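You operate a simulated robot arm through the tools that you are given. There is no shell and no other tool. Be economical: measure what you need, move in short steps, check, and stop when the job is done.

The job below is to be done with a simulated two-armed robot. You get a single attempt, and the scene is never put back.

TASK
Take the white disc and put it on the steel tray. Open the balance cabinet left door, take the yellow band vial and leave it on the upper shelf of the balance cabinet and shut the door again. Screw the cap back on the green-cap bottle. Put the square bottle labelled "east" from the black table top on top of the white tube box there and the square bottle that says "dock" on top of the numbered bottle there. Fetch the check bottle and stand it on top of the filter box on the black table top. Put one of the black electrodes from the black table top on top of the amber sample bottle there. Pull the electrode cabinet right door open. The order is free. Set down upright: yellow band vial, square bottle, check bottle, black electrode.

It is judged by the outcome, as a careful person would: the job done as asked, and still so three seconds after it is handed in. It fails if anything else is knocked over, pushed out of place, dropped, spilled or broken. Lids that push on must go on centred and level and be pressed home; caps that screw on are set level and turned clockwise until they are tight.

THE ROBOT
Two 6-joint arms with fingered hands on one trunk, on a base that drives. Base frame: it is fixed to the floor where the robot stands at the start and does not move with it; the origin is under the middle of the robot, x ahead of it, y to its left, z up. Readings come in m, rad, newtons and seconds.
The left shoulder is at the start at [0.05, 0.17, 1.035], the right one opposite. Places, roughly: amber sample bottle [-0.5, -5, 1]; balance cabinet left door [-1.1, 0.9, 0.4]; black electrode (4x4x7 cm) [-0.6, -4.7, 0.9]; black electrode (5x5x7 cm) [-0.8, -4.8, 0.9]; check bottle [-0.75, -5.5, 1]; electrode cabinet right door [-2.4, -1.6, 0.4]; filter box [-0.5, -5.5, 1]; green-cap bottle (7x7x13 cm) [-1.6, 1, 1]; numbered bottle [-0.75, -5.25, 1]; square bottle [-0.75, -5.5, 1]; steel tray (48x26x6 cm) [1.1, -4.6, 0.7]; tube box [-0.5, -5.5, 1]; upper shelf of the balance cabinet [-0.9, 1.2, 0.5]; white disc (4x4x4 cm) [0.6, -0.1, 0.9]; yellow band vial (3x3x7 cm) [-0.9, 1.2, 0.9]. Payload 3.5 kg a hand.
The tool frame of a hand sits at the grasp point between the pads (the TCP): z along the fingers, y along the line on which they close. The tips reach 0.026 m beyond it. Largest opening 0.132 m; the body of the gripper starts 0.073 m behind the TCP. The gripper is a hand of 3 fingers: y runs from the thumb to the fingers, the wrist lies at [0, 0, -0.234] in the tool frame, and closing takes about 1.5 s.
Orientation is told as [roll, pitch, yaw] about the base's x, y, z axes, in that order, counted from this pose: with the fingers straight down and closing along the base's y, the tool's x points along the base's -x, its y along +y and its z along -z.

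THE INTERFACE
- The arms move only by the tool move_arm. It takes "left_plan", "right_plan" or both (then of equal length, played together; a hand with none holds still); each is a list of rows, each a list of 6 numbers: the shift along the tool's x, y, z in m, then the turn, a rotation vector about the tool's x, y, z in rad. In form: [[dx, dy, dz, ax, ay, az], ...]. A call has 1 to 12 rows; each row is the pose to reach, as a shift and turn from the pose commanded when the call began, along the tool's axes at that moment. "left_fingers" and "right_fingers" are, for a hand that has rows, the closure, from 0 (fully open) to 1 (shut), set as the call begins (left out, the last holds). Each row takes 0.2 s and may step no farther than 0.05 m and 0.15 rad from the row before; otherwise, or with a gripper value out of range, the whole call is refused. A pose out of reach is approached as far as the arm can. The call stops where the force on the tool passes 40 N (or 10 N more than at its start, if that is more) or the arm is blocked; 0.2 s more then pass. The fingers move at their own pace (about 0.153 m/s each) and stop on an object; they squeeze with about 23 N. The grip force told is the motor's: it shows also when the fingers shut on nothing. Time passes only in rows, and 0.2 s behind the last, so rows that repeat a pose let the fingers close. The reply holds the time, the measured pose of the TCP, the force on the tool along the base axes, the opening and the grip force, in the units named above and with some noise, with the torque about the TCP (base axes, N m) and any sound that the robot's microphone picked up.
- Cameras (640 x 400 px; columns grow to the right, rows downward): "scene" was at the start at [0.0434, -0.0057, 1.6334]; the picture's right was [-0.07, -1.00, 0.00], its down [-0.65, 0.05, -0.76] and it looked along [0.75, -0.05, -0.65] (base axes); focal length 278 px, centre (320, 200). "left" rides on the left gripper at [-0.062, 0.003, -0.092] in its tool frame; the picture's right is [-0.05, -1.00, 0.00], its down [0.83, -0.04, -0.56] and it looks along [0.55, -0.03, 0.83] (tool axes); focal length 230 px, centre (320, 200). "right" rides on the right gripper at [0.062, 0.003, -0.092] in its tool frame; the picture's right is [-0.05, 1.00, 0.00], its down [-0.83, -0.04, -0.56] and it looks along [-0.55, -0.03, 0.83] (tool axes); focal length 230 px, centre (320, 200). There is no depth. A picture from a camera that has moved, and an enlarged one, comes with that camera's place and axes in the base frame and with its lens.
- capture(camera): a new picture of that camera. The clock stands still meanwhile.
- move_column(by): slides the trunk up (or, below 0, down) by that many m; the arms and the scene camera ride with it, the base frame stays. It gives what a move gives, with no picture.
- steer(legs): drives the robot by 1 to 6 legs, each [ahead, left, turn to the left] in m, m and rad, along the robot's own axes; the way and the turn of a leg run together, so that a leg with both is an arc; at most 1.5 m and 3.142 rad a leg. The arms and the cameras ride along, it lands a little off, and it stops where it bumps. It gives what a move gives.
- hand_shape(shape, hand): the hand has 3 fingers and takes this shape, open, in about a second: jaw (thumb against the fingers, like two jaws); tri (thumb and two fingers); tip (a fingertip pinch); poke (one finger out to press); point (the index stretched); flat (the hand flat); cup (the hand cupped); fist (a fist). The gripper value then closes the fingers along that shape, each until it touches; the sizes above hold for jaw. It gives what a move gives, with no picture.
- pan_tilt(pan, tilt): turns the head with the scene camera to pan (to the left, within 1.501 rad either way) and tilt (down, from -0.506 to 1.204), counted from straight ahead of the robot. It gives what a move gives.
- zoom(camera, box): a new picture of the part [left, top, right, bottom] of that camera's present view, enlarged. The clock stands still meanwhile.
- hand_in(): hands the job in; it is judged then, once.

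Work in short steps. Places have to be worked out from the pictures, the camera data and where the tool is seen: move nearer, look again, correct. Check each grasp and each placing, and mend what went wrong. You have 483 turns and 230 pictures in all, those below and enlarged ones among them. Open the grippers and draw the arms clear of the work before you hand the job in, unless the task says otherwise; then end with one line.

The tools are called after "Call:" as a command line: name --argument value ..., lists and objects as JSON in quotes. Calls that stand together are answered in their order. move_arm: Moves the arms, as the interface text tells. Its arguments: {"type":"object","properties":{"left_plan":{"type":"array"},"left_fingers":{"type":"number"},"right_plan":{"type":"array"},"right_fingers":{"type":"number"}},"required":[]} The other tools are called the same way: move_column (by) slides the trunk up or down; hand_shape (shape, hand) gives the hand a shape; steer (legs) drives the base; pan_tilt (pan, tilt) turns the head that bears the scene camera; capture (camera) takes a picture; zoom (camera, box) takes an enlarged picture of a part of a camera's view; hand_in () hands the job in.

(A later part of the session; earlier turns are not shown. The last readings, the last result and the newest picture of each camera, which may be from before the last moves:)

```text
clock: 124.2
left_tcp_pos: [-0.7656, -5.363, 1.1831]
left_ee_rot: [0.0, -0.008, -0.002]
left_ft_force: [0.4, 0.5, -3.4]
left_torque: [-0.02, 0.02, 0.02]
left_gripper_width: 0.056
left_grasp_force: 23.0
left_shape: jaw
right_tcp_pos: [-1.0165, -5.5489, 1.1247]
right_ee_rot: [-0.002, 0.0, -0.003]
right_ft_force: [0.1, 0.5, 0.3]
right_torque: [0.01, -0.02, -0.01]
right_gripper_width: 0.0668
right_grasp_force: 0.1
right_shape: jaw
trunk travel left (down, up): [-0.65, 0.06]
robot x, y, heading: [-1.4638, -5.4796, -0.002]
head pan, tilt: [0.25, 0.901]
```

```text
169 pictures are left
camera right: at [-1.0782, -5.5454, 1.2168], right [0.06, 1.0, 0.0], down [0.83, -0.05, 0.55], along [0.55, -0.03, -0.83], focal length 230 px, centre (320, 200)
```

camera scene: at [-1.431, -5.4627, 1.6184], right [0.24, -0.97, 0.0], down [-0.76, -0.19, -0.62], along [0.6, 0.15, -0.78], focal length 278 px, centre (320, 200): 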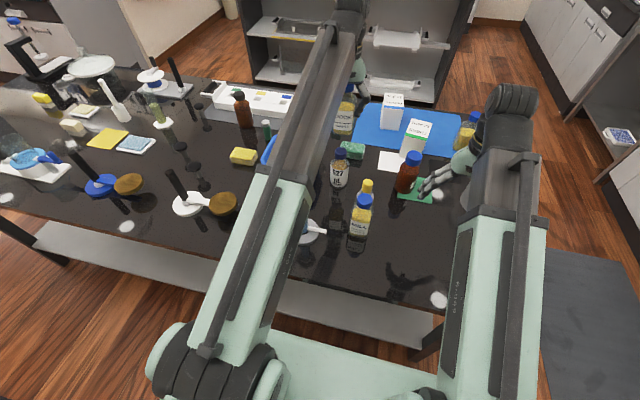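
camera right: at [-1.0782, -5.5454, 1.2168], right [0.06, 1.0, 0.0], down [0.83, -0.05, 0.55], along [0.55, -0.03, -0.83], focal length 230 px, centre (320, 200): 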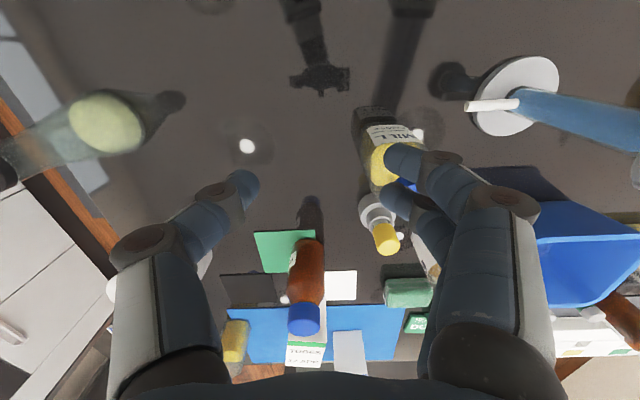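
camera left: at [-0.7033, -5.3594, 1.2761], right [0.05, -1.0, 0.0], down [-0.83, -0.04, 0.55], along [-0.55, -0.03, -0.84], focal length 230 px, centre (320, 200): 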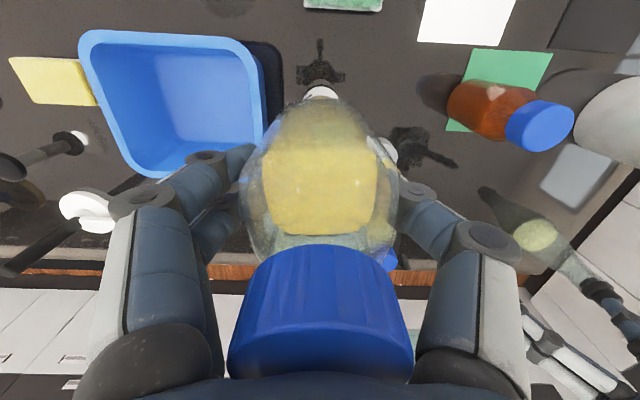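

The fingers hide it. I'll yaw the right hand to the left so its camera looks at the 627 bottle between the fingers.

Call:
move_arm --right_plan '[[0, 0, 0, 0, 0, -0.14], [0, 0, 0, 0, 0, -0.28], [-0.01, 0.01, 0, 0, 0, -0.42], [-0.02, 0.02, 0, 0, 0, -0.56], [-0.04, 0.03, 0, 0, 0, -0.7]]' --right_fingers 0

Call:
capture --camera "right"

```text
clock: 125.4
left_tcp_pos: [-0.7648, -5.364, 1.1827]
left_ee_rot: [0.0, -0.005, -0.002]
left_ft_force: [-1.1, -0.5, -3.4]
left_torque: [-0.01, 0.01, 0.0]
left_gripper_width: 0.0561
left_grasp_force: 22.8
left_shape: jaw
right_tcp_pos: [-0.9758, -5.5179, 1.1229]
right_ee_rot: [0.002, 0.003, 0.701]
right_ft_force: [-0.3, 0.9, 0.4]
right_torque: [0.01, 0.01, -0.01]
right_gripper_width: 0.1319
right_grasp_force: 0.0
right_shape: jaw
trunk travel left (down, up): [-0.65, 0.06]
robot x, y, heading: [-1.4628, -5.4823, 0.0]
head pan, tilt: [0.25, 0.901]
```

```text
168 pictures are left
camera right: at [-1.0247, -5.556, 1.2155], right [-0.6, 0.8, 0.0], down [0.66, 0.5, 0.55], along [0.44, 0.33, -0.83], focal length 230 px, centre (320, 200)
```

right: 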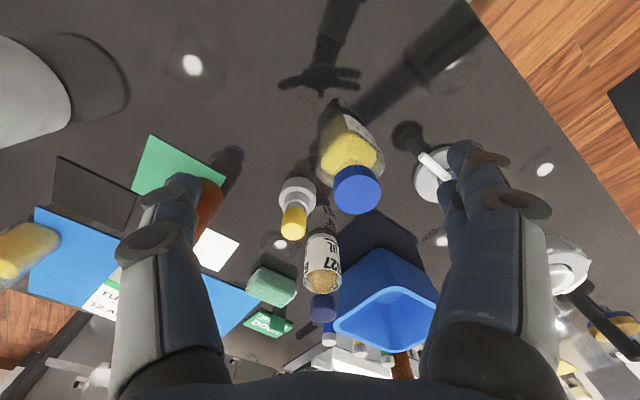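

Triangulation puts the 627 cap at (-0.776, -5.364), top z ≈ 1.03. I'll correct by 11 mm and lower DOCK to just above it, then view.

Call:
move_arm --left_plan '[[0.011, 0, 0.01, 0, 0, 0], [0.011, 0, 0.025, 0, 0, 0], [0.011, 0, 0.04, 0, 0, 0]]'

Call:
capture --camera "right"

Call:
zoom --camera "scene" --box '[300, 80, 390, 195]'

```text
clock: 126.2
left_tcp_pos: [-0.776, -5.3629, 1.1428]
left_ee_rot: [0.0, -0.005, -0.001]
left_ft_force: [-0.1, -0.2, -3.9]
left_torque: [0.01, 0.01, 0.03]
left_gripper_width: 0.0558
left_grasp_force: 23.1
left_shape: jaw
right_tcp_pos: [-0.9763, -5.519, 1.1225]
right_ee_rot: [-0.001, 0.001, 0.697]
right_ft_force: [0.2, -0.9, -0.3]
right_torque: [0.03, -0.02, 0.0]
right_gripper_width: 0.132
right_grasp_force: 0.1
right_shape: jaw
trunk travel left (down, up): [-0.65, 0.06]
robot x, y, heading: [-1.463, -5.4809, 0.001]
head pan, tilt: [0.25, 0.901]
```

```text
167 pictures are left
camera right: at [-1.0253, -5.5563, 1.2156], right [-0.6, 0.8, 0.0], down [0.67, 0.5, 0.55], along [0.44, 0.33, -0.83], focal length 230 px, centre (320, 200)
```

right: 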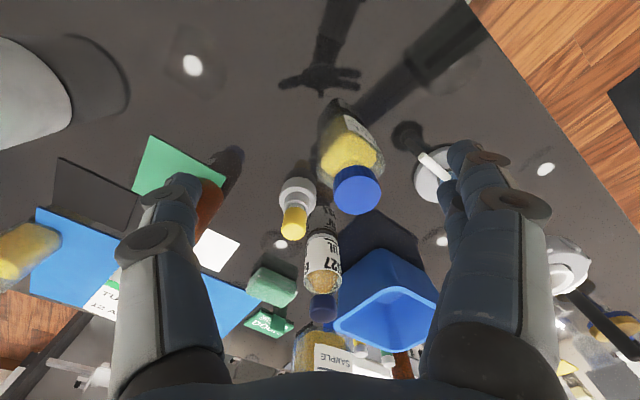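

```text
3.48 times, centred on (345, 138) of scene
camera zoom: at [-1.4308, -5.4629, 1.6184], right [0.24, -0.97, 0.0], down [-0.76, -0.19, -0.62], along [0.6, 0.15, -0.78], focal length 967 px, centre (233, 417)
```

zoom: 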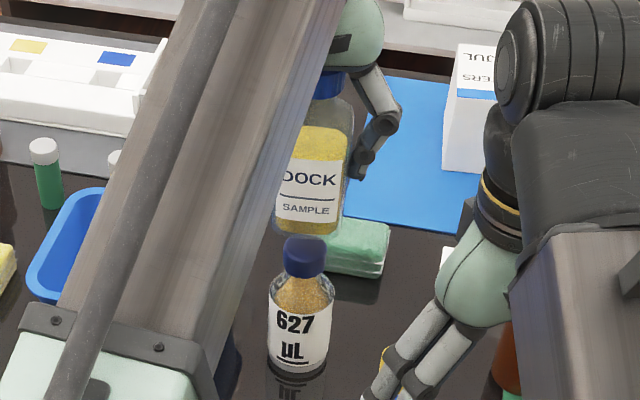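

The alignment looks right and the gap is about 4 cm. I'll lower in steps while watching the force.

Call:
move_arm --left_plan '[[0, -0.001, 0.01, 0, 0, 0], [0, -0.001, 0.02, 0, 0, 0], [0, -0.001, 0.028, 0, 0, 0]]'

Call:
zoom --camera "scene" --box '[300, 80, 390, 195]'

Call:
zoom --camera "right" --box '[250, 220, 420, 390]'

```text
clock: 127.0
left_tcp_pos: [-0.7753, -5.3655, 1.1167]
left_ee_rot: [-0.001, -0.007, -0.001]
left_ft_force: [-0.2, -0.3, 3.5]
left_torque: [-0.02, -0.01, 0.0]
left_gripper_width: 0.0559
left_grasp_force: 22.8
left_shape: jaw
right_tcp_pos: [-0.9769, -5.5188, 1.1246]
right_ee_rot: [0.001, 0.0, 0.697]
right_ft_force: [-0.4, -0.3, 0.3]
right_torque: [-0.04, 0.0, 0.06]
right_gripper_width: 0.132
right_grasp_force: 0.0
right_shape: jaw
trunk travel left (down, up): [-0.65, 0.06]
robot x, y, heading: [-1.4618, -5.4811, -0.003]
head pan, tilt: [0.25, 0.901]
```

```text
3.48 times, centred on (345, 138) of scene
camera zoom: at [-1.4319, -5.4631, 1.6186], right [0.24, -0.97, 0.0], down [-0.76, -0.19, -0.62], along [0.6, 0.15, -0.78], focal length 967 px, centre (233, 417)
```

zoom: 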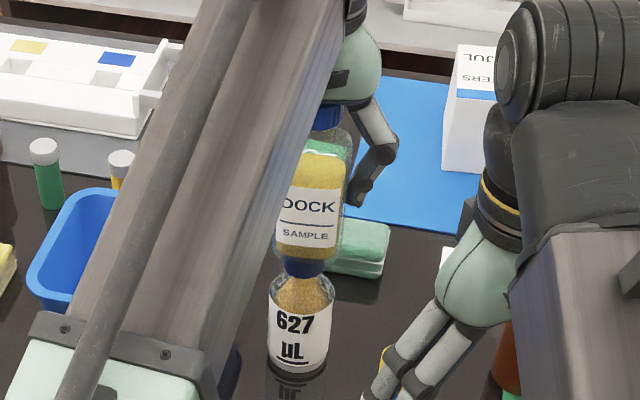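

```text
2.35 times, centred on (335, 305) of right
camera zoom: at [-1.0261, -5.5564, 1.2161], right [-0.6, 0.8, 0.0], down [0.66, 0.5, 0.55], along [0.44, 0.33, -0.83], focal length 541 px, centre (285, -47)
```

zoom: 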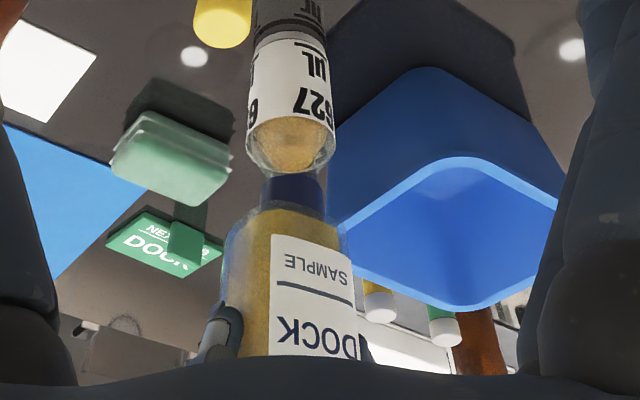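

It's in contact. From the right camera DOCK looks about 10 mm too far in +x relative to the cap. I'll lift slightly, shift back 10 mm and look again.

Call:
move_arm --left_plan '[[0, 0, -0.006, 0, 0, 0], [0.005, 0.001, -0.006, 0, 0, 0], [0.01, 0.002, -0.006, 0, 0, 0], [0.01, 0.002, -0.003, 0, 0, 0]]'

Call:
zoom --camera "right" --box '[270, 250, 380, 350]'

Call:
zoom --camera "scene" --box '[310, 115, 370, 175]'

```text
clock: 128.0
left_tcp_pos: [-0.7863, -5.363, 1.1186]
left_ee_rot: [-0.001, -0.005, -0.003]
left_ft_force: [0.3, 0.8, -4.2]
left_torque: [0.01, -0.01, -0.01]
left_gripper_width: 0.0559
left_grasp_force: 22.8
left_shape: jaw
right_tcp_pos: [-0.9762, -5.5195, 1.1228]
right_ee_rot: [0.0, 0.003, 0.699]
right_ft_force: [1.0, 0.1, 0.2]
right_torque: [0.06, -0.02, 0.0]
right_gripper_width: 0.1318
right_grasp_force: 0.0
right_shape: jaw
trunk travel left (down, up): [-0.65, 0.06]
robot x, y, heading: [-1.4635, -5.4814, 0.0]
head pan, tilt: [0.25, 0.901]
```

```text
4.00 times, centred on (325, 300) of right
camera zoom: at [-1.0253, -5.5563, 1.2156], right [-0.6, 0.8, 0.0], down [0.67, 0.5, 0.55], along [0.44, 0.33, -0.83], focal length 920 px, centre (300, -200)
```

zoom: 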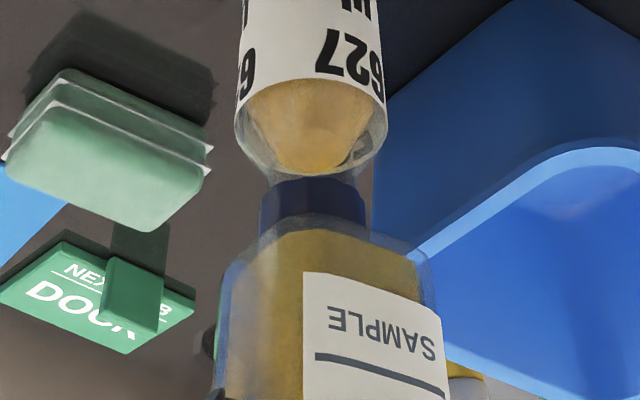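

```text
6.67 times, centred on (340, 145) of scene
camera zoom: at [-1.4307, -5.463, 1.6184], right [0.24, -0.97, 0.0], down [-0.76, -0.19, -0.62], along [0.6, 0.15, -0.78], focal length 1854 px, centre (187, 567)
```

zoom: 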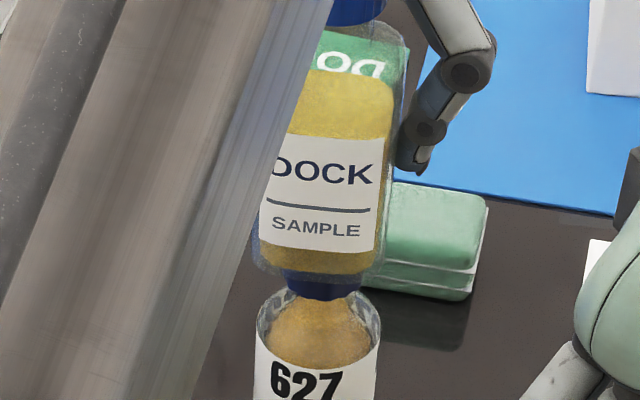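

The two views are too alike to fix the x offset. I'll move the right hand around so its camera looks along +y for a side view.

Call:
move_arm --right_plan '[[0, -0.02, -0.027, 0, 0, -0.1], [-0.011, -0.06, -0.027, 0, 0, -0.22], [-0.025, -0.1, -0.027, 0, 0, -0.36], [-0.044, -0.143, -0.027, 0, 0, -0.5]]'

Call:
capture --camera "right"

Call:
zoom --camera "right" --box '[250, 230, 390, 330]'

```text
clock: 129.0
left_tcp_pos: [-0.785, -5.3642, 1.118]
left_ee_rot: [0.001, -0.002, -0.002]
left_ft_force: [0.5, 0.1, -2.7]
left_torque: [-0.02, 0.01, -0.03]
left_gripper_width: 0.0559
left_grasp_force: 23.4
left_shape: jaw
right_tcp_pos: [-0.8492, -5.6013, 1.1491]
right_ee_rot: [0.002, 0.003, 1.201]
right_ft_force: [-0.1, 0.5, -0.9]
right_torque: [-0.04, 0.02, 0.01]
right_gripper_width: 0.1318
right_grasp_force: 0.1
right_shape: jaw
trunk travel left (down, up): [-0.65, 0.06]
robot x, y, heading: [-1.4629, -5.4819, 0.001]
head pan, tilt: [0.25, 0.901]
```

```text
161 pictures are left
camera right: at [-0.8748, -5.658, 1.242], right [-0.91, 0.41, 0.0], down [0.34, 0.76, 0.55], along [0.23, 0.51, -0.83], focal length 230 px, centre (320, 200)
```

right: 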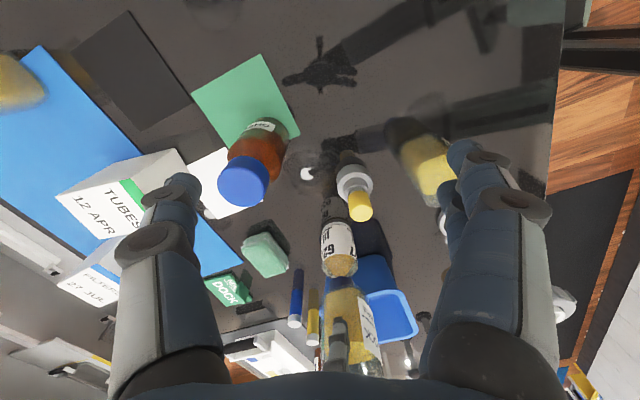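

```text
4.00 times, centred on (320, 280) of right
camera zoom: at [-0.8748, -5.658, 1.242], right [-0.91, 0.41, 0.0], down [0.34, 0.76, 0.55], along [0.23, 0.51, -0.83], focal length 920 px, centre (320, -120)
```

zoom: 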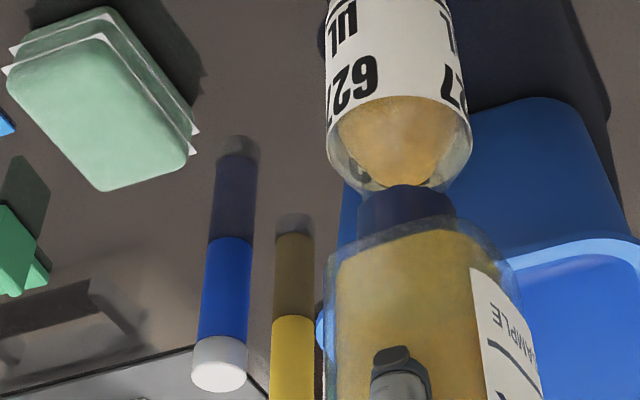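

The side view shows DOCK about 4 mm too far toward -x. I'll correct and set it down gently.

Call:
move_arm --left_plan '[[-0.004, -0.001, 0, 0, 0, 0], [-0.004, -0.001, 0.002, 0, 0, 0], [-0.004, -0.001, 0.004, 0, 0, 0]]'

Call:
zoom --camera "right" --box '[250, 230, 390, 330]'

```text
clock: 129.8
left_tcp_pos: [-0.782, -5.3633, 1.117]
left_ee_rot: [0.001, -0.007, -0.002]
left_ft_force: [1.7, 0.1, 9.7]
left_torque: [0.07, -0.03, 0.0]
left_gripper_width: 0.056
left_grasp_force: 22.6
left_shape: jaw
right_tcp_pos: [-0.8516, -5.6011, 1.1502]
right_ee_rot: [0.0, 0.0, 1.198]
right_ft_force: [0.9, 0.7, 0.6]
right_torque: [-0.02, -0.01, -0.02]
right_gripper_width: 0.1319
right_grasp_force: 0.0
right_shape: jaw
trunk travel left (down, up): [-0.65, 0.06]
robot x, y, heading: [-1.4667, -5.4798, -0.001]
head pan, tilt: [0.25, 0.901]
```

```text
4.00 times, centred on (320, 280) of right
camera zoom: at [-0.877, -5.6575, 1.243], right [-0.91, 0.41, 0.0], down [0.34, 0.76, 0.55], along [0.23, 0.51, -0.83], focal length 920 px, centre (320, -120)
```

zoom: 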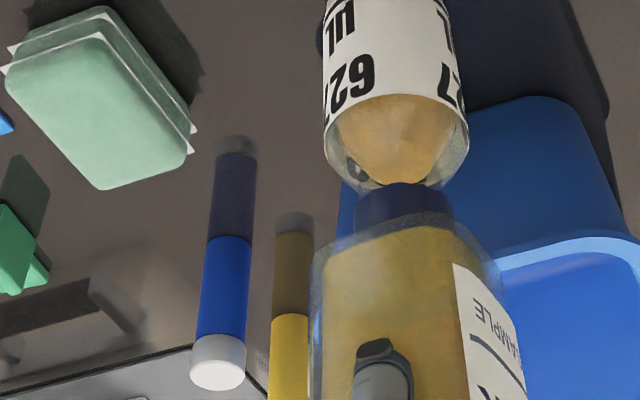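

It's centred and resting. I'll ease the push and open the left fingers.

Call:
move_arm --left_plan '[[0, 0, -0.001, 0, 0, 0], [0, 0, -0.0015, 0, 0, 0]]'

Call:
move_arm --left_plan '[[0, 0, 0, 0, 0, 0], [0, 0, 0, 0, 0, 0], [0, 0, 0, 0, 0, 0], [0, 0, 0, 0, 0, 0]]' --left_fingers 0.25

Call:
capture --camera "left"

Call:
zoom --camera "right" --box '[230, 210, 410, 390]'

```text
clock: 130.4
left_tcp_pos: [-0.7821, -5.3642, 1.1157]
left_ee_rot: [-0.001, -0.006, -0.003]
left_ft_force: [2.0, -0.3, 9.2]
left_torque: [0.02, -0.06, 0.0]
left_gripper_width: 0.0562
left_grasp_force: 22.9
left_shape: jaw
right_tcp_pos: [-0.8511, -5.6013, 1.149]
right_ee_rot: [0.001, 0.0, 1.197]
right_ft_force: [0.9, 0.3, -1.0]
right_torque: [0.02, 0.0, -0.02]
right_gripper_width: 0.132
right_grasp_force: 0.1
right_shape: jaw
trunk travel left (down, up): [-0.65, 0.06]
robot x, y, heading: [-1.4664, -5.4818, -0.004]
head pan, tilt: [0.25, 0.901]
```

```text
clock: 131.4
left_tcp_pos: [-0.7812, -5.3639, 1.1163]
left_ee_rot: [0.001, -0.006, -0.001]
left_ft_force: [-0.7, 0.1, -0.5]
left_torque: [0.0, -0.04, -0.01]
left_gripper_width: 0.0989
left_grasp_force: 0.0
left_shape: jaw
right_tcp_pos: [-0.8504, -5.6005, 1.1503]
right_ee_rot: [0.001, -0.001, 1.197]
right_ft_force: [-1.1, -0.4, -0.2]
right_torque: [0.01, 0.02, 0.03]
right_gripper_width: 0.132
right_grasp_force: 0.0
right_shape: jaw
trunk travel left (down, up): [-0.65, 0.06]
robot x, y, heading: [-1.4659, -5.4795, -0.002]
head pan, tilt: [0.25, 0.901]
```

```text
158 pictures are left
camera left: at [-0.72, -5.3601, 1.2088], right [0.05, -1.0, 0.0], down [-0.83, -0.04, 0.55], along [-0.55, -0.03, -0.83], focal length 230 px, centre (320, 200)
```

left: 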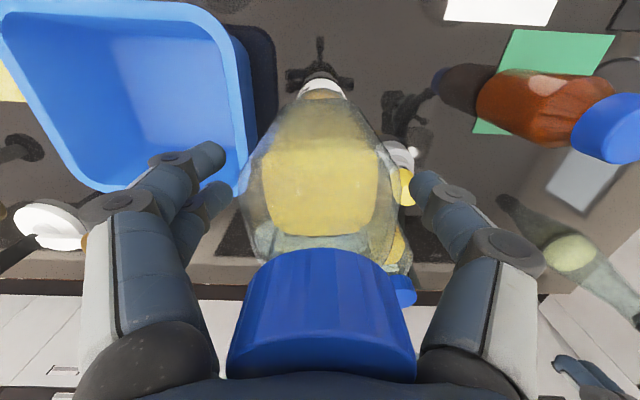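

```text
2.22 times, centred on (320, 300) of right
camera zoom: at [-0.8766, -5.6574, 1.2425], right [-0.91, 0.41, 0.0], down [0.34, 0.76, 0.55], along [0.23, 0.51, -0.83], focal length 511 px, centre (320, -22)
```

zoom: 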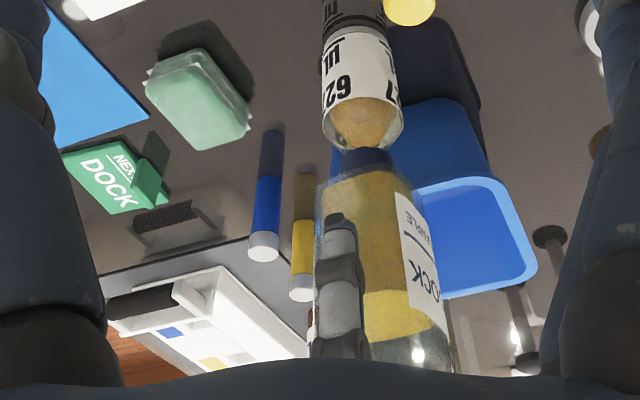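

DOCK stands by itself. I'll open fully and raise the trunk so the hand goes straight up, then lift the arm further.

Call:
move_arm --left_plan '[[0, 0, 0, 0, 0, 0], [0, 0, 0, 0, 0, 0], [0, 0, 0, 0, 0, 0]]' --left_fingers 0

Call:
move_column --by 0.055

Call:
move_arm --left_plan '[[0, 0, -0.02, 0, 0, 0], [0, 0, -0.04, 0, 0, 0], [0, 0, -0.06, 0, 0, 0]]'

Call:
capture --camera "left"

```text
clock: 132.2
left_tcp_pos: [-0.7807, -5.3645, 1.116]
left_ee_rot: [0.0, -0.005, -0.002]
left_ft_force: [-0.2, 0.0, -1.0]
left_torque: [0.03, 0.01, 0.01]
left_gripper_width: 0.1319
left_grasp_force: 0.1
left_shape: jaw
right_tcp_pos: [-0.8516, -5.6005, 1.1491]
right_ee_rot: [0.0, 0.002, 1.197]
right_ft_force: [-0.2, 0.3, 0.2]
right_torque: [0.0, -0.02, 0.01]
right_gripper_width: 0.1319
right_grasp_force: 0.1
right_shape: jaw
trunk travel left (down, up): [-0.65, 0.06]
robot x, y, heading: [-1.4631, -5.4809, 0.002]
head pan, tilt: [0.25, 0.901]
```

```text
clock: 133.2
left_tcp_pos: [-0.7813, -5.365, 1.1714]
left_ee_rot: [-0.002, -0.006, -0.001]
left_ft_force: [-0.6, -0.4, 0.1]
left_torque: [-0.05, -0.01, 0.03]
left_gripper_width: 0.1319
left_grasp_force: 0.1
left_shape: jaw
right_tcp_pos: [-0.8508, -5.6013, 1.2047]
right_ee_rot: [0.001, 0.001, 1.196]
right_ft_force: [0.8, -0.5, 0.0]
right_torque: [0.0, 0.01, -0.01]
right_gripper_width: 0.1318
right_grasp_force: 0.0
right_shape: jaw
trunk travel left (down, up): [-0.705, 0.005]
robot x, y, heading: [-1.4621, -5.4816, -0.001]
head pan, tilt: [0.25, 0.901]
```

```text
clock: 133.9
left_tcp_pos: [-0.7809, -5.3644, 1.2321]
left_ee_rot: [0.0, -0.006, 0.0]
left_ft_force: [0.5, 0.7, 0.5]
left_torque: [0.0, 0.0, 0.02]
left_gripper_width: 0.1317
left_grasp_force: 0.0
left_shape: jaw
right_tcp_pos: [-0.8515, -5.5999, 1.2046]
right_ee_rot: [0.0, 0.001, 1.196]
right_ft_force: [0.3, 0.5, 0.0]
right_torque: [0.03, 0.0, 0.01]
right_gripper_width: 0.132
right_grasp_force: 0.1
right_shape: jaw
trunk travel left (down, up): [-0.705, 0.005]
robot x, y, heading: [-1.461, -5.4838, 0.0]
head pan, tilt: [0.25, 0.901]
```

```text
156 pictures are left
camera left: at [-0.7195, -5.3604, 1.3245], right [0.05, -1.0, 0.0], down [-0.83, -0.04, 0.55], along [-0.55, -0.03, -0.83], focal length 230 px, centre (320, 200)
```

left: 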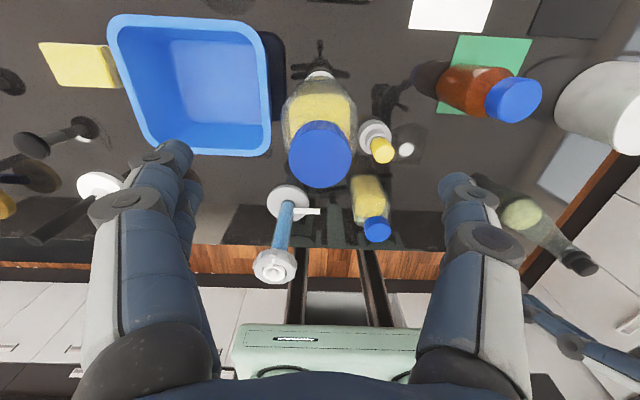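

The stack stands. Next is the check bottle, at about (-0.76, -5.588). I'll pull the left hand back and bring the right hand over it, turned so it closes along y.

Call:
move_arm --left_plan '[[0.02, 0, 0, 0, 0, 0], [0.04, 0, 0, 0, 0, 0], [0.06, 0, 0, 0, 0, 0], [0.08, 0.01, 0, 0, 0, 0], [0.1, 0.02, 0, 0, 0, 0], [0.12, 0.03, 0, 0, 0, 0], [0.14, 0.04, 0, 0, 0, 0], [0.15, 0.05, 0, 0, 0, 0], [0.15, 0.06, 0, 0, 0, 0]]' --right_plan '[[0, 0, 0, 0, 0, 0.135], [-0.005, -0.01, 0, 0, 0, 0.27], [-0.01, -0.02, 0, 0, 0, 0.4], [-0.015, -0.03, 0, 0, 0, 0.535], [-0.022, -0.04, 0, 0, 0, 0.67], [-0.028, -0.05, 0, 0, 0, 0.8], [-0.034, -0.06, 0.0, 0, 0, 0.935], [-0.04, -0.07, 0.01, 0, 0, 1.07], [-0.045, -0.081, 0.02, 0, 0, 1.196]]'

Call:
capture --camera "right"

Call:
pan_tilt --pan 0.0 --tilt 0.9

Call:
zoom --camera "scene" --box '[200, 40, 440, 200]'

```text
clock: 135.9
left_tcp_pos: [-0.9261, -5.3056, 1.2216]
left_ee_rot: [0.001, -0.011, 0.0]
left_ft_force: [-0.3, -0.1, -0.3]
left_torque: [-0.03, 0.0, -0.01]
left_gripper_width: 0.132
left_grasp_force: 0.0
left_shape: jaw
left hand out of reach, approached as far as the arm can: row 7, 8, 9
right_tcp_pos: [-0.7595, -5.5895, 1.1836]
right_ee_rot: [0.0, 0.002, -0.002]
right_ft_force: [-0.4, 0.6, 0.5]
right_torque: [-0.02, 0.02, 0.0]
right_gripper_width: 0.1319
right_grasp_force: 0.1
right_shape: jaw
trunk travel left (down, up): [-0.705, 0.005]
robot x, y, heading: [-1.4641, -5.4827, -0.007]
head pan, tilt: [0.25, 0.901]
```

```text
155 pictures are left
camera right: at [-0.8206, -5.5855, 1.2769], right [0.05, 1.0, 0.0], down [0.83, -0.04, 0.55], along [0.55, -0.03, -0.83], focal length 230 px, centre (320, 200)
```

right: 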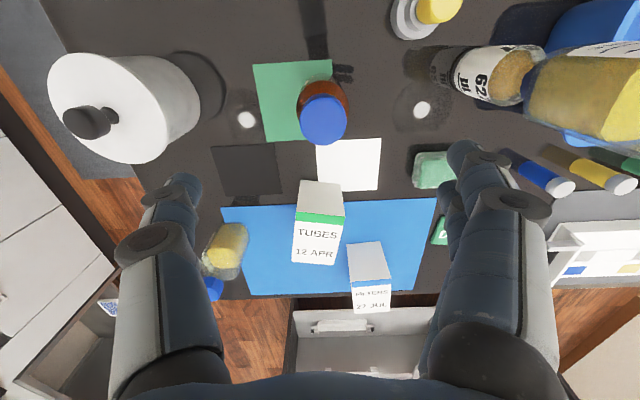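

```text
clock: 136.7
left_tcp_pos: [-0.926, -5.3057, 1.2198]
left_ee_rot: [0.001, -0.01, -0.002]
left_ft_force: [-0.1, -0.1, -0.5]
left_torque: [0.0, 0.0, -0.01]
left_gripper_width: 0.1319
left_grasp_force: 0.0
left_shape: jaw
right_tcp_pos: [-0.7599, -5.5881, 1.1849]
right_ee_rot: [0.0, 0.001, 0.002]
right_ft_force: [0.4, -0.4, -1.0]
right_torque: [-0.02, 0.02, -0.01]
right_gripper_width: 0.132
right_grasp_force: 0.1
right_shape: jaw
trunk travel left (down, up): [-0.705, 0.005]
robot x, y, heading: [-1.4651, -5.484, 0.0]
head pan, tilt: [0.0, 0.901]
```

```text
2.50 times, centred on (320, 120) of scene
camera zoom: at [-1.4289, -5.4816, 1.6734], right [0.0, -1.0, 0.0], down [-0.78, 0.0, -0.62], along [0.62, 0.0, -0.78], focal length 695 px, centre (320, 400)
```

zoom: 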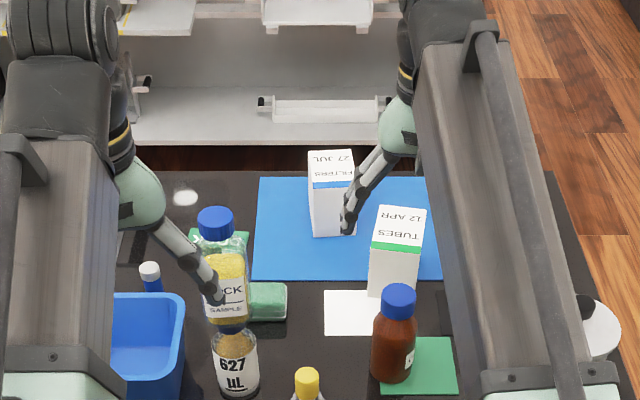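

It's aligned on the check bottle. I'll descend to grip its cap at TCP z ≈ 1.018.

Call:
move_arm --right_plan '[[0, 0, 0.04, 0, 0, 0], [0, 0.001, 0.08, 0, 0, 0], [0, 0.002, 0.12, 0, 0, 0], [0, 0.002, 0.15, 0, 0, 0], [0, 0.002, 0.166, 0, 0, 0]]' --right_fingers 0.3

Call:
capture --camera "right"

```text
clock: 137.9
left_tcp_pos: [-0.9266, -5.3056, 1.2216]
left_ee_rot: [0.001, -0.012, -0.002]
left_ft_force: [0.3, 0.1, 0.2]
left_torque: [0.01, 0.02, 0.02]
left_gripper_width: 0.1319
left_grasp_force: 0.0
left_shape: jaw
right_tcp_pos: [-0.7597, -5.5867, 1.0163]
right_ee_rot: [0.0, 0.0, 0.003]
right_ft_force: [0.6, 0.3, 0.2]
right_torque: [-0.01, 0.0, -0.02]
right_gripper_width: 0.0929
right_grasp_force: 0.0
right_shape: jaw
trunk travel left (down, up): [-0.705, 0.005]
robot x, y, heading: [-1.4627, -5.4788, -0.005]
head pan, tilt: [0.0, 0.901]
```

```text
153 pictures are left
camera right: at [-0.8209, -5.5833, 1.1102], right [0.05, 1.0, 0.0], down [0.83, -0.04, 0.55], along [0.55, -0.03, -0.83], focal length 230 px, centre (320, 200)
```

right: 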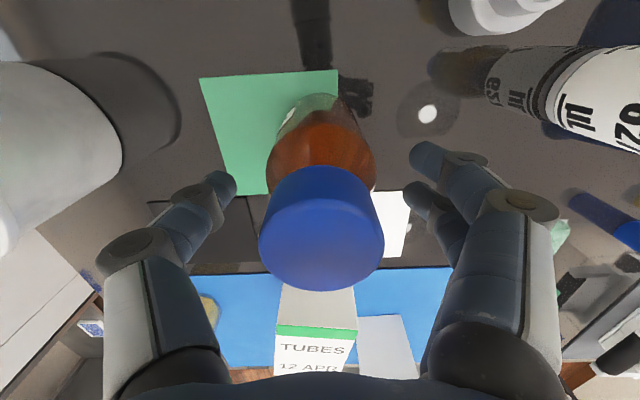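

The cap is centred between the fingers. I'll close and lift.

Call:
move_arm --right_plan '[[0.004, 0, 0, 0, 0, 0], [0.004, 0, 0, 0, 0, 0], [0.004, 0, 0, 0, 0, 0], [0.004, 0, 0, 0, 0, 0], [0.004, 0, 0, 0, 0, 0]]' --right_fingers 1

Call:
move_arm --right_plan '[[0, 0, -0.01, 0, 0, 0], [0, 0, -0.03, 0, 0, 0]]'

Call:
capture --camera "right"

```text
clock: 139.1
left_tcp_pos: [-0.9267, -5.306, 1.2214]
left_ee_rot: [0.002, -0.012, -0.002]
left_ft_force: [-0.4, -0.5, -0.4]
left_torque: [-0.01, 0.02, -0.02]
left_gripper_width: 0.1316
left_grasp_force: 0.1
left_shape: jaw
right_tcp_pos: [-0.7642, -5.5852, 1.0176]
right_ee_rot: [-0.001, 0.003, 0.003]
right_ft_force: [0.3, 0.7, -0.8]
right_torque: [0.03, 0.03, -0.02]
right_gripper_width: 0.0531
right_grasp_force: 23.4
right_shape: jaw
trunk travel left (down, up): [-0.705, 0.005]
robot x, y, heading: [-1.465, -5.4842, -0.0]
head pan, tilt: [0.0, 0.901]
```

```text
clock: 139.7
left_tcp_pos: [-0.9269, -5.305, 1.2203]
left_ee_rot: [0.002, -0.013, -0.002]
left_ft_force: [0.1, -0.2, 0.2]
left_torque: [-0.02, 0.04, 0.01]
left_gripper_width: 0.1317
left_grasp_force: 0.0
left_shape: jaw
right_tcp_pos: [-0.7637, -5.5863, 1.0482]
right_ee_rot: [0.0, 0.002, 0.003]
right_ft_force: [0.4, 0.2, -2.8]
right_torque: [0.01, 0.02, 0.0]
right_gripper_width: 0.0532
right_grasp_force: 22.8
right_shape: jaw
trunk travel left (down, up): [-0.705, 0.005]
robot x, y, heading: [-1.4658, -5.4817, -0.001]
head pan, tilt: [0.0, 0.901]
```

```text
152 pictures are left
camera right: at [-0.8249, -5.5834, 1.141], right [0.05, 1.0, 0.0], down [0.83, -0.04, 0.55], along [0.55, -0.03, -0.83], focal length 230 px, centre (320, 200)
```

right: 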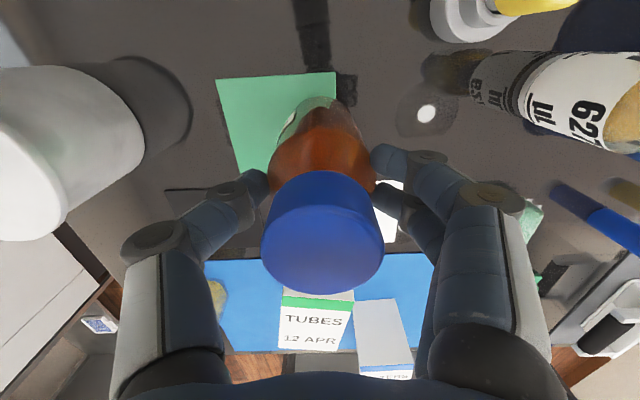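

The check bottle is held. I'll raise it and pull it back before driving around.

Call:
move_arm --right_plan '[[0, 0, -0.04, 0, 0, 0], [0, 0, -0.08, 0, 0, 0], [0.02, 0, -0.11, 0, 0, 0], [0.06, 0, -0.13, 0, 0, 0], [0.1, 0, -0.14, 0, 0, 0], [0.14, 0, -0.14, 0, 0, 0], [0.17, 0, -0.14, 0, 0, 0], [0.17, 0, -0.14, 0, 0, 0]]'

Call:
capture --camera "scene"

```text
clock: 141.5
left_tcp_pos: [-0.9262, -5.3048, 1.2202]
left_ee_rot: [0.002, -0.013, -0.002]
left_ft_force: [0.5, -0.1, 0.6]
left_torque: [0.0, -0.02, -0.02]
left_gripper_width: 0.1318
left_grasp_force: 0.1
left_shape: jaw
right_tcp_pos: [-0.9321, -5.5879, 1.1883]
right_ee_rot: [0.0, 0.001, 0.001]
right_ft_force: [1.0, -0.8, -4.1]
right_torque: [0.0, 0.01, -0.03]
right_gripper_width: 0.0532
right_grasp_force: 23.1
right_shape: jaw
trunk travel left (down, up): [-0.705, 0.005]
robot x, y, heading: [-1.4637, -5.4801, 0.003]
head pan, tilt: [0.0, 0.901]
```

```text
151 pictures are left
camera scene: at [-1.4283, -5.4818, 1.6734], right [0.0, -1.0, 0.0], down [-0.78, 0.0, -0.62], along [0.62, 0.0, -0.78], focal length 278 px, centre (320, 200)
```

scene: 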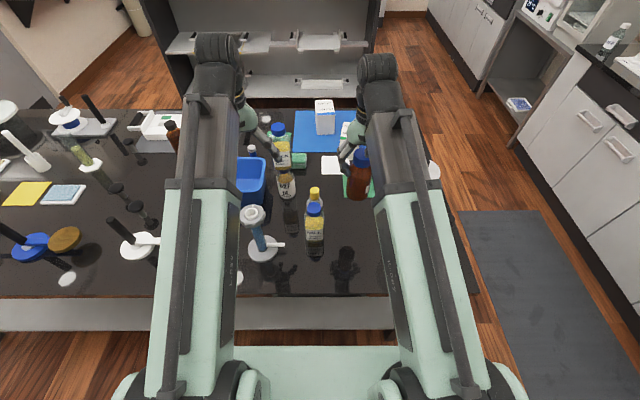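

I'll drive around the south end back to the east side of the island.

Call:
steer --legs '[[-0.25, 0, 0], [0, -0.85, 0], [1.0, 0, 0], [0.97, 0, 0], [0, 0.55, 0]]'

Call:
capture --camera "scene"

```text
clock: 159.7
left_tcp_pos: [0.7906, -5.5946, 1.2204]
left_ee_rot: [0.002, -0.013, -0.003]
left_ft_force: [-0.1, -0.1, 0.5]
left_torque: [-0.04, 0.0, 0.02]
left_gripper_width: 0.1321
left_grasp_force: 0.0
left_shape: jaw
right_tcp_pos: [0.7841, -5.8752, 1.1889]
right_ee_rot: [-0.001, 0.002, 0.002]
right_ft_force: [-1.0, 0.5, -3.4]
right_torque: [-0.02, -0.02, 0.01]
right_gripper_width: 0.0532
right_grasp_force: 22.7
right_shape: jaw
trunk travel left (down, up): [-0.705, 0.005]
robot x, y, heading: [0.2541, -5.774, -0.0]
head pan, tilt: [0.0, 0.901]
```

```text
150 pictures are left
camera scene: at [0.289, -5.7713, 1.6734], right [0.0, -1.0, 0.0], down [-0.78, 0.0, -0.62], along [0.62, 0.0, -0.78], focal length 278 px, centre (320, 200)
```

scene: 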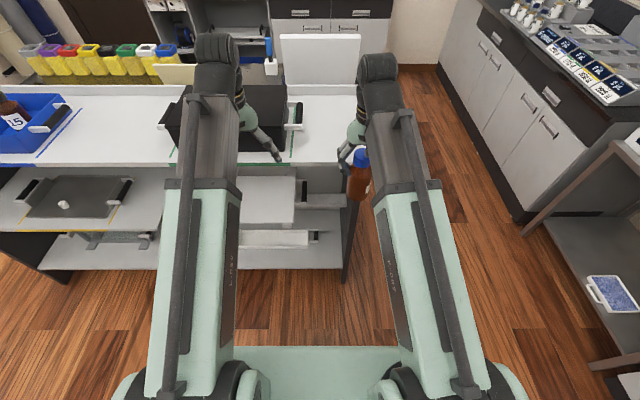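

The disc still stands on the tray. I'll turn around to face the island.

Call:
steer --legs '[[0, 0, 1.571], [0, 0, 1.571]]'

Call:
pan_tilt --pan -0.15 --tilt 0.85

Call:
capture --camera "scene"

```text
clock: 167.7
left_tcp_pos: [-0.2811, -5.9532, 1.2203]
left_ee_rot: [-0.001, -0.013, -3.137]
left_ft_force: [0.2, -0.3, 0.2]
left_torque: [-0.01, -0.03, 0.0]
left_gripper_width: 0.1316
left_grasp_force: 0.1
left_shape: jaw
right_tcp_pos: [-0.2782, -5.6706, 1.1893]
right_ee_rot: [0.0, 0.002, -3.133]
right_ft_force: [-0.5, -0.1, -3.5]
right_torque: [0.03, -0.01, -0.03]
right_gripper_width: 0.0528
right_grasp_force: 22.8
right_shape: jaw
trunk travel left (down, up): [-0.705, 0.005]
robot x, y, heading: [0.2542, -5.7747, -3.135]
head pan, tilt: [0.0, 0.901]
```

```text
clock: 168.4
left_tcp_pos: [-0.2818, -5.9525, 1.2198]
left_ee_rot: [0.0, -0.013, -3.137]
left_ft_force: [0.5, -0.6, -0.7]
left_torque: [0.02, -0.01, 0.04]
left_gripper_width: 0.132
left_grasp_force: 0.0
left_shape: jaw
right_tcp_pos: [-0.2774, -5.6699, 1.1888]
right_ee_rot: [0.002, 0.002, -3.135]
right_ft_force: [-0.7, -0.3, -4.2]
right_torque: [0.01, 0.01, 0.02]
right_gripper_width: 0.0527
right_grasp_force: 22.8
right_shape: jaw
trunk travel left (down, up): [-0.705, 0.005]
robot x, y, heading: [0.2536, -5.7756, -3.143]
head pan, tilt: [-0.15, 0.85]
```

```text
149 pictures are left
camera scene: at [0.2155, -5.7607, 1.6773], right [0.15, 0.99, 0.0], down [0.74, -0.11, -0.66], along [-0.65, 0.1, -0.75], focal length 278 px, centre (320, 200)
```

scene: 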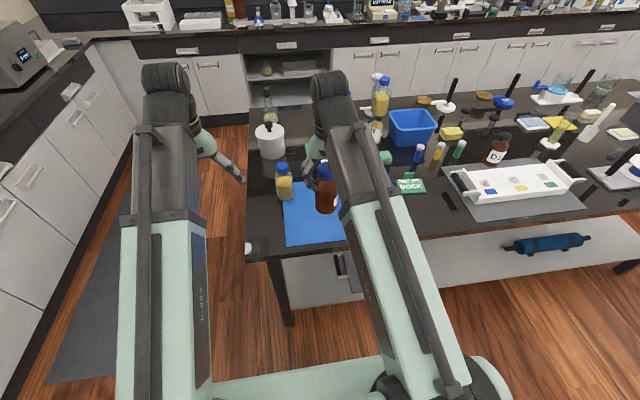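

The check bottle is still held. I'll look through the right camera to locate the filter box.

Call:
capture --camera "right"

```text
148 pictures are left
camera right: at [-0.216, -5.6739, 1.2817], right [-0.04, -1.0, 0.0], down [-0.83, 0.04, 0.55], along [-0.55, 0.03, -0.83], focal length 230 px, centre (320, 200)
```

right: 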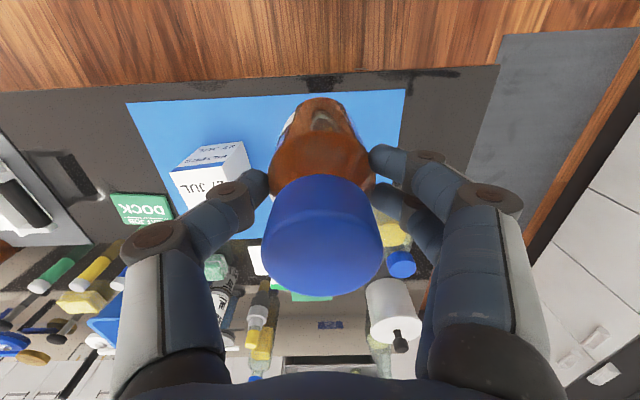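

Call:
zoom --camera "right" --box '[140, 110, 280, 230]'

```text
3.33 times, centred on (210, 170) of right
camera zoom: at [-0.216, -5.6739, 1.2817], right [-0.04, -1.0, 0.0], down [-0.83, 0.04, 0.55], along [-0.55, 0.03, -0.83], focal length 767 px, centre (687, 300)
```

zoom: 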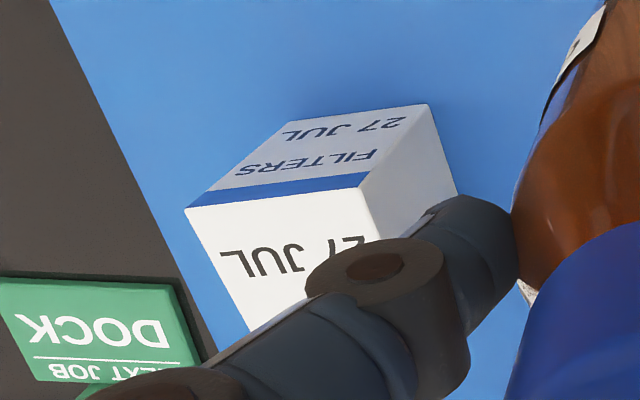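

The filter box top is about 7×8 cm, centred near (-0.39, -5.487) at z ≈ 0.975. I'll carry the bottle over it.

Call:
move_arm --right_plan '[[-0.022, -0.037, 0, 0, 0, 0], [-0.045, -0.074, 0, 0, 0, 0], [-0.067, -0.111, 0, 0, 0, 0], [-0.09, -0.148, 0, 0, 0, 0], [-0.112, -0.184, 0, 0, 0, 0], [-0.112, -0.184, 0.03, 0, 0, 0]]'

Call:
capture --camera "scene"

Call:
capture --camera "right"

```text
clock: 169.8
left_tcp_pos: [-0.2824, -5.9522, 1.2215]
left_ee_rot: [0.0, -0.012, -3.139]
left_ft_force: [-0.5, -0.4, -0.3]
left_torque: [0.0, -0.01, 0.03]
left_gripper_width: 0.1319
left_grasp_force: 0.0
left_shape: jaw
right_tcp_pos: [-0.3914, -5.4879, 1.1578]
right_ee_rot: [0.0, 0.003, -3.136]
right_ft_force: [0.0, -0.1, -4.2]
right_torque: [0.0, 0.01, 0.02]
right_gripper_width: 0.0522
right_grasp_force: 23.2
right_shape: jaw
trunk travel left (down, up): [-0.705, 0.005]
robot x, y, heading: [0.2553, -5.7742, -3.136]
head pan, tilt: [-0.15, 0.85]
```

```text
146 pictures are left
camera scene: at [0.2154, -5.7609, 1.6773], right [0.15, 0.99, 0.0], down [0.74, -0.11, -0.66], along [-0.65, 0.1, -0.75], focal length 278 px, centre (320, 200)
```

scene: 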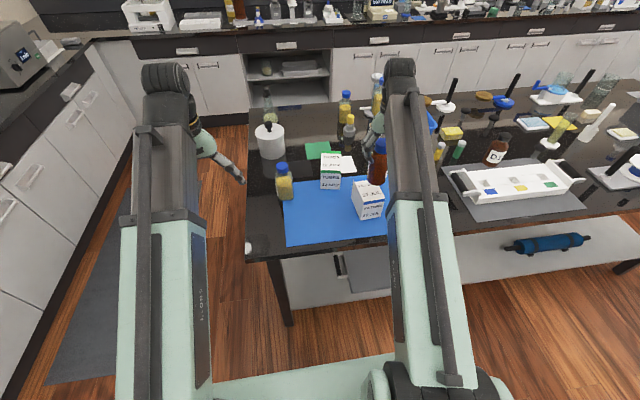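

```text
145 pictures are left
camera right: at [-0.3302, -5.4905, 1.2508], right [-0.04, -1.0, 0.0], down [-0.83, 0.04, 0.55], along [-0.55, 0.03, -0.83], focal length 230 px, centre (320, 200)
```

right: 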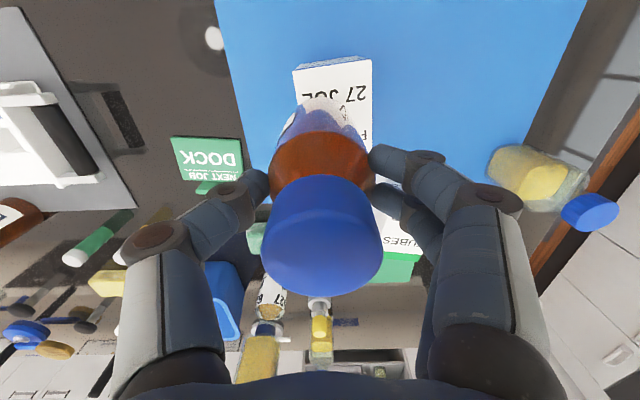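

Call:
zoom --camera "scene" --box '[320, 120, 420, 230]'

```text
3.64 times, centred on (370, 175) of scene
camera zoom: at [0.2154, -5.7609, 1.6773], right [0.15, 0.99, 0.0], down [0.74, -0.11, -0.66], along [-0.65, 0.1, -0.75], focal length 1011 px, centre (138, 291)
```

zoom: 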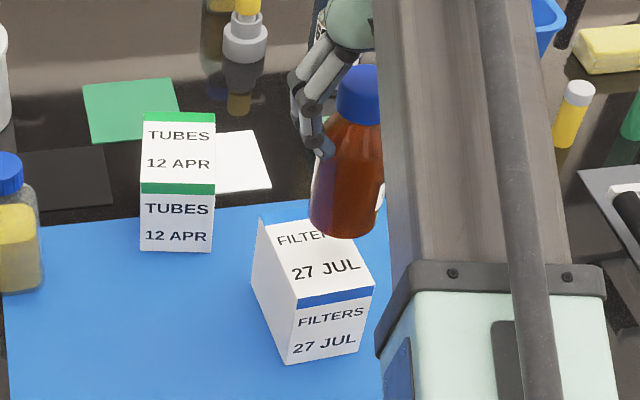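

The box top is near (-0.395, -5.505), z ≈ 0.995. I'll shift 2 cm in -y and lower part way.

Call:
move_arm --right_plan '[[-0.003, 0.01, 0.0, 0, 0, 0], [-0.003, 0.02, 0.01, 0, 0, 0], [-0.003, 0.02, 0.025, 0, 0, 0]]'

Call:
zoom --camera "scene" --box '[320, 120, 420, 230]'

Call:
capture --camera "right"

```text
clock: 170.6
left_tcp_pos: [-0.2829, -5.9527, 1.2209]
left_ee_rot: [0.002, -0.012, -3.139]
left_ft_force: [-0.2, 0.1, -0.3]
left_torque: [0.03, 0.02, 0.01]
left_gripper_width: 0.132
left_grasp_force: 0.1
left_shape: jaw
right_tcp_pos: [-0.3936, -5.5076, 1.1335]
right_ee_rot: [0.001, 0.001, -3.135]
right_ft_force: [-0.1, -0.9, -4.0]
right_torque: [0.01, -0.02, 0.01]
right_gripper_width: 0.0528
right_grasp_force: 22.6
right_shape: jaw
trunk travel left (down, up): [-0.705, 0.005]
robot x, y, heading: [0.2542, -5.7727, -3.136]
head pan, tilt: [-0.15, 0.85]
```

```text
3.64 times, centred on (370, 175) of scene
camera zoom: at [0.2152, -5.7605, 1.6773], right [0.15, 0.99, 0.0], down [0.74, -0.11, -0.66], along [-0.65, 0.1, -0.75], focal length 1011 px, centre (138, 291)
```

zoom: 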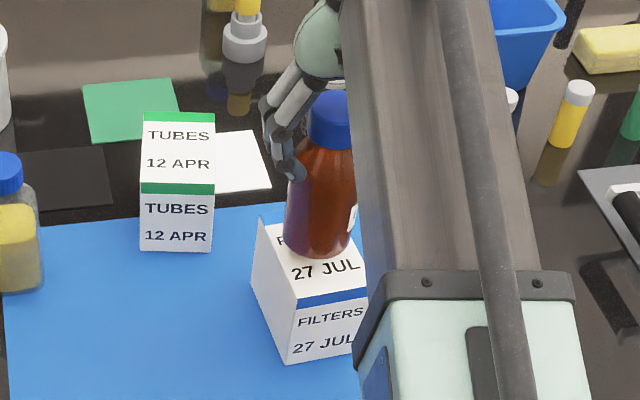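

```text
142 pictures are left
camera right: at [-0.3325, -5.5103, 1.226], right [-0.04, -1.0, 0.0], down [-0.83, 0.04, 0.55], along [-0.55, 0.03, -0.83], focal length 230 px, centre (320, 200)
```

right: 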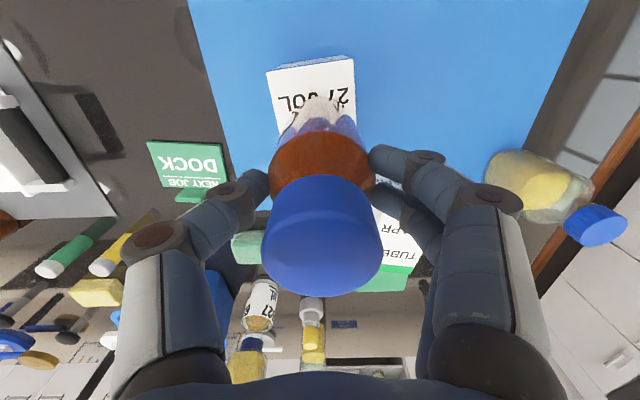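

It's well centred. I'll lower to contact in small steps.

Call:
move_arm --right_plan '[[0, -0.004, 0.006, 0, 0, 0], [0, -0.004, 0.012, 0, 0, 0], [0, -0.004, 0.016, 0, 0, 0]]'

Call:
move_arm --right_plan '[[0, 0, 0.003, 0, 0, 0], [0, 0, 0.006, 0, 0, 0]]'

```text
clock: 171.4
left_tcp_pos: [-0.2814, -5.9519, 1.2199]
left_ee_rot: [0.002, -0.013, -3.139]
left_ft_force: [-0.7, 0.1, 0.2]
left_torque: [0.01, 0.02, 0.01]
left_gripper_width: 0.132
left_grasp_force: 0.0
left_shape: jaw
right_tcp_pos: [-0.3938, -5.5026, 1.1177]
right_ee_rot: [0.0, 0.001, -3.135]
right_ft_force: [0.2, 0.3, -3.2]
right_torque: [0.03, -0.02, -0.02]
right_gripper_width: 0.0527
right_grasp_force: 23.0
right_shape: jaw
trunk travel left (down, up): [-0.705, 0.005]
robot x, y, heading: [0.2514, -5.7718, -3.14]
head pan, tilt: [-0.15, 0.85]
```

```text
clock: 172.0
left_tcp_pos: [-0.2796, -5.9531, 1.2223]
left_ee_rot: [0.0, -0.014, -3.138]
left_ft_force: [-0.4, 0.3, -0.1]
left_torque: [0.06, -0.01, -0.01]
left_gripper_width: 0.132
left_grasp_force: 0.0
left_shape: jaw
right_tcp_pos: [-0.393, -5.503, 1.1151]
right_ee_rot: [-0.001, -0.002, -3.135]
right_ft_force: [-3.5, 1.3, 25.7]
right_torque: [0.04, 0.07, -0.01]
right_gripper_width: 0.0533
right_grasp_force: 22.6
right_shape: jaw
trunk travel left (down, up): [-0.705, 0.005]
robot x, y, heading: [0.2533, -5.7738, -3.142]
head pan, tilt: [-0.15, 0.85]
```

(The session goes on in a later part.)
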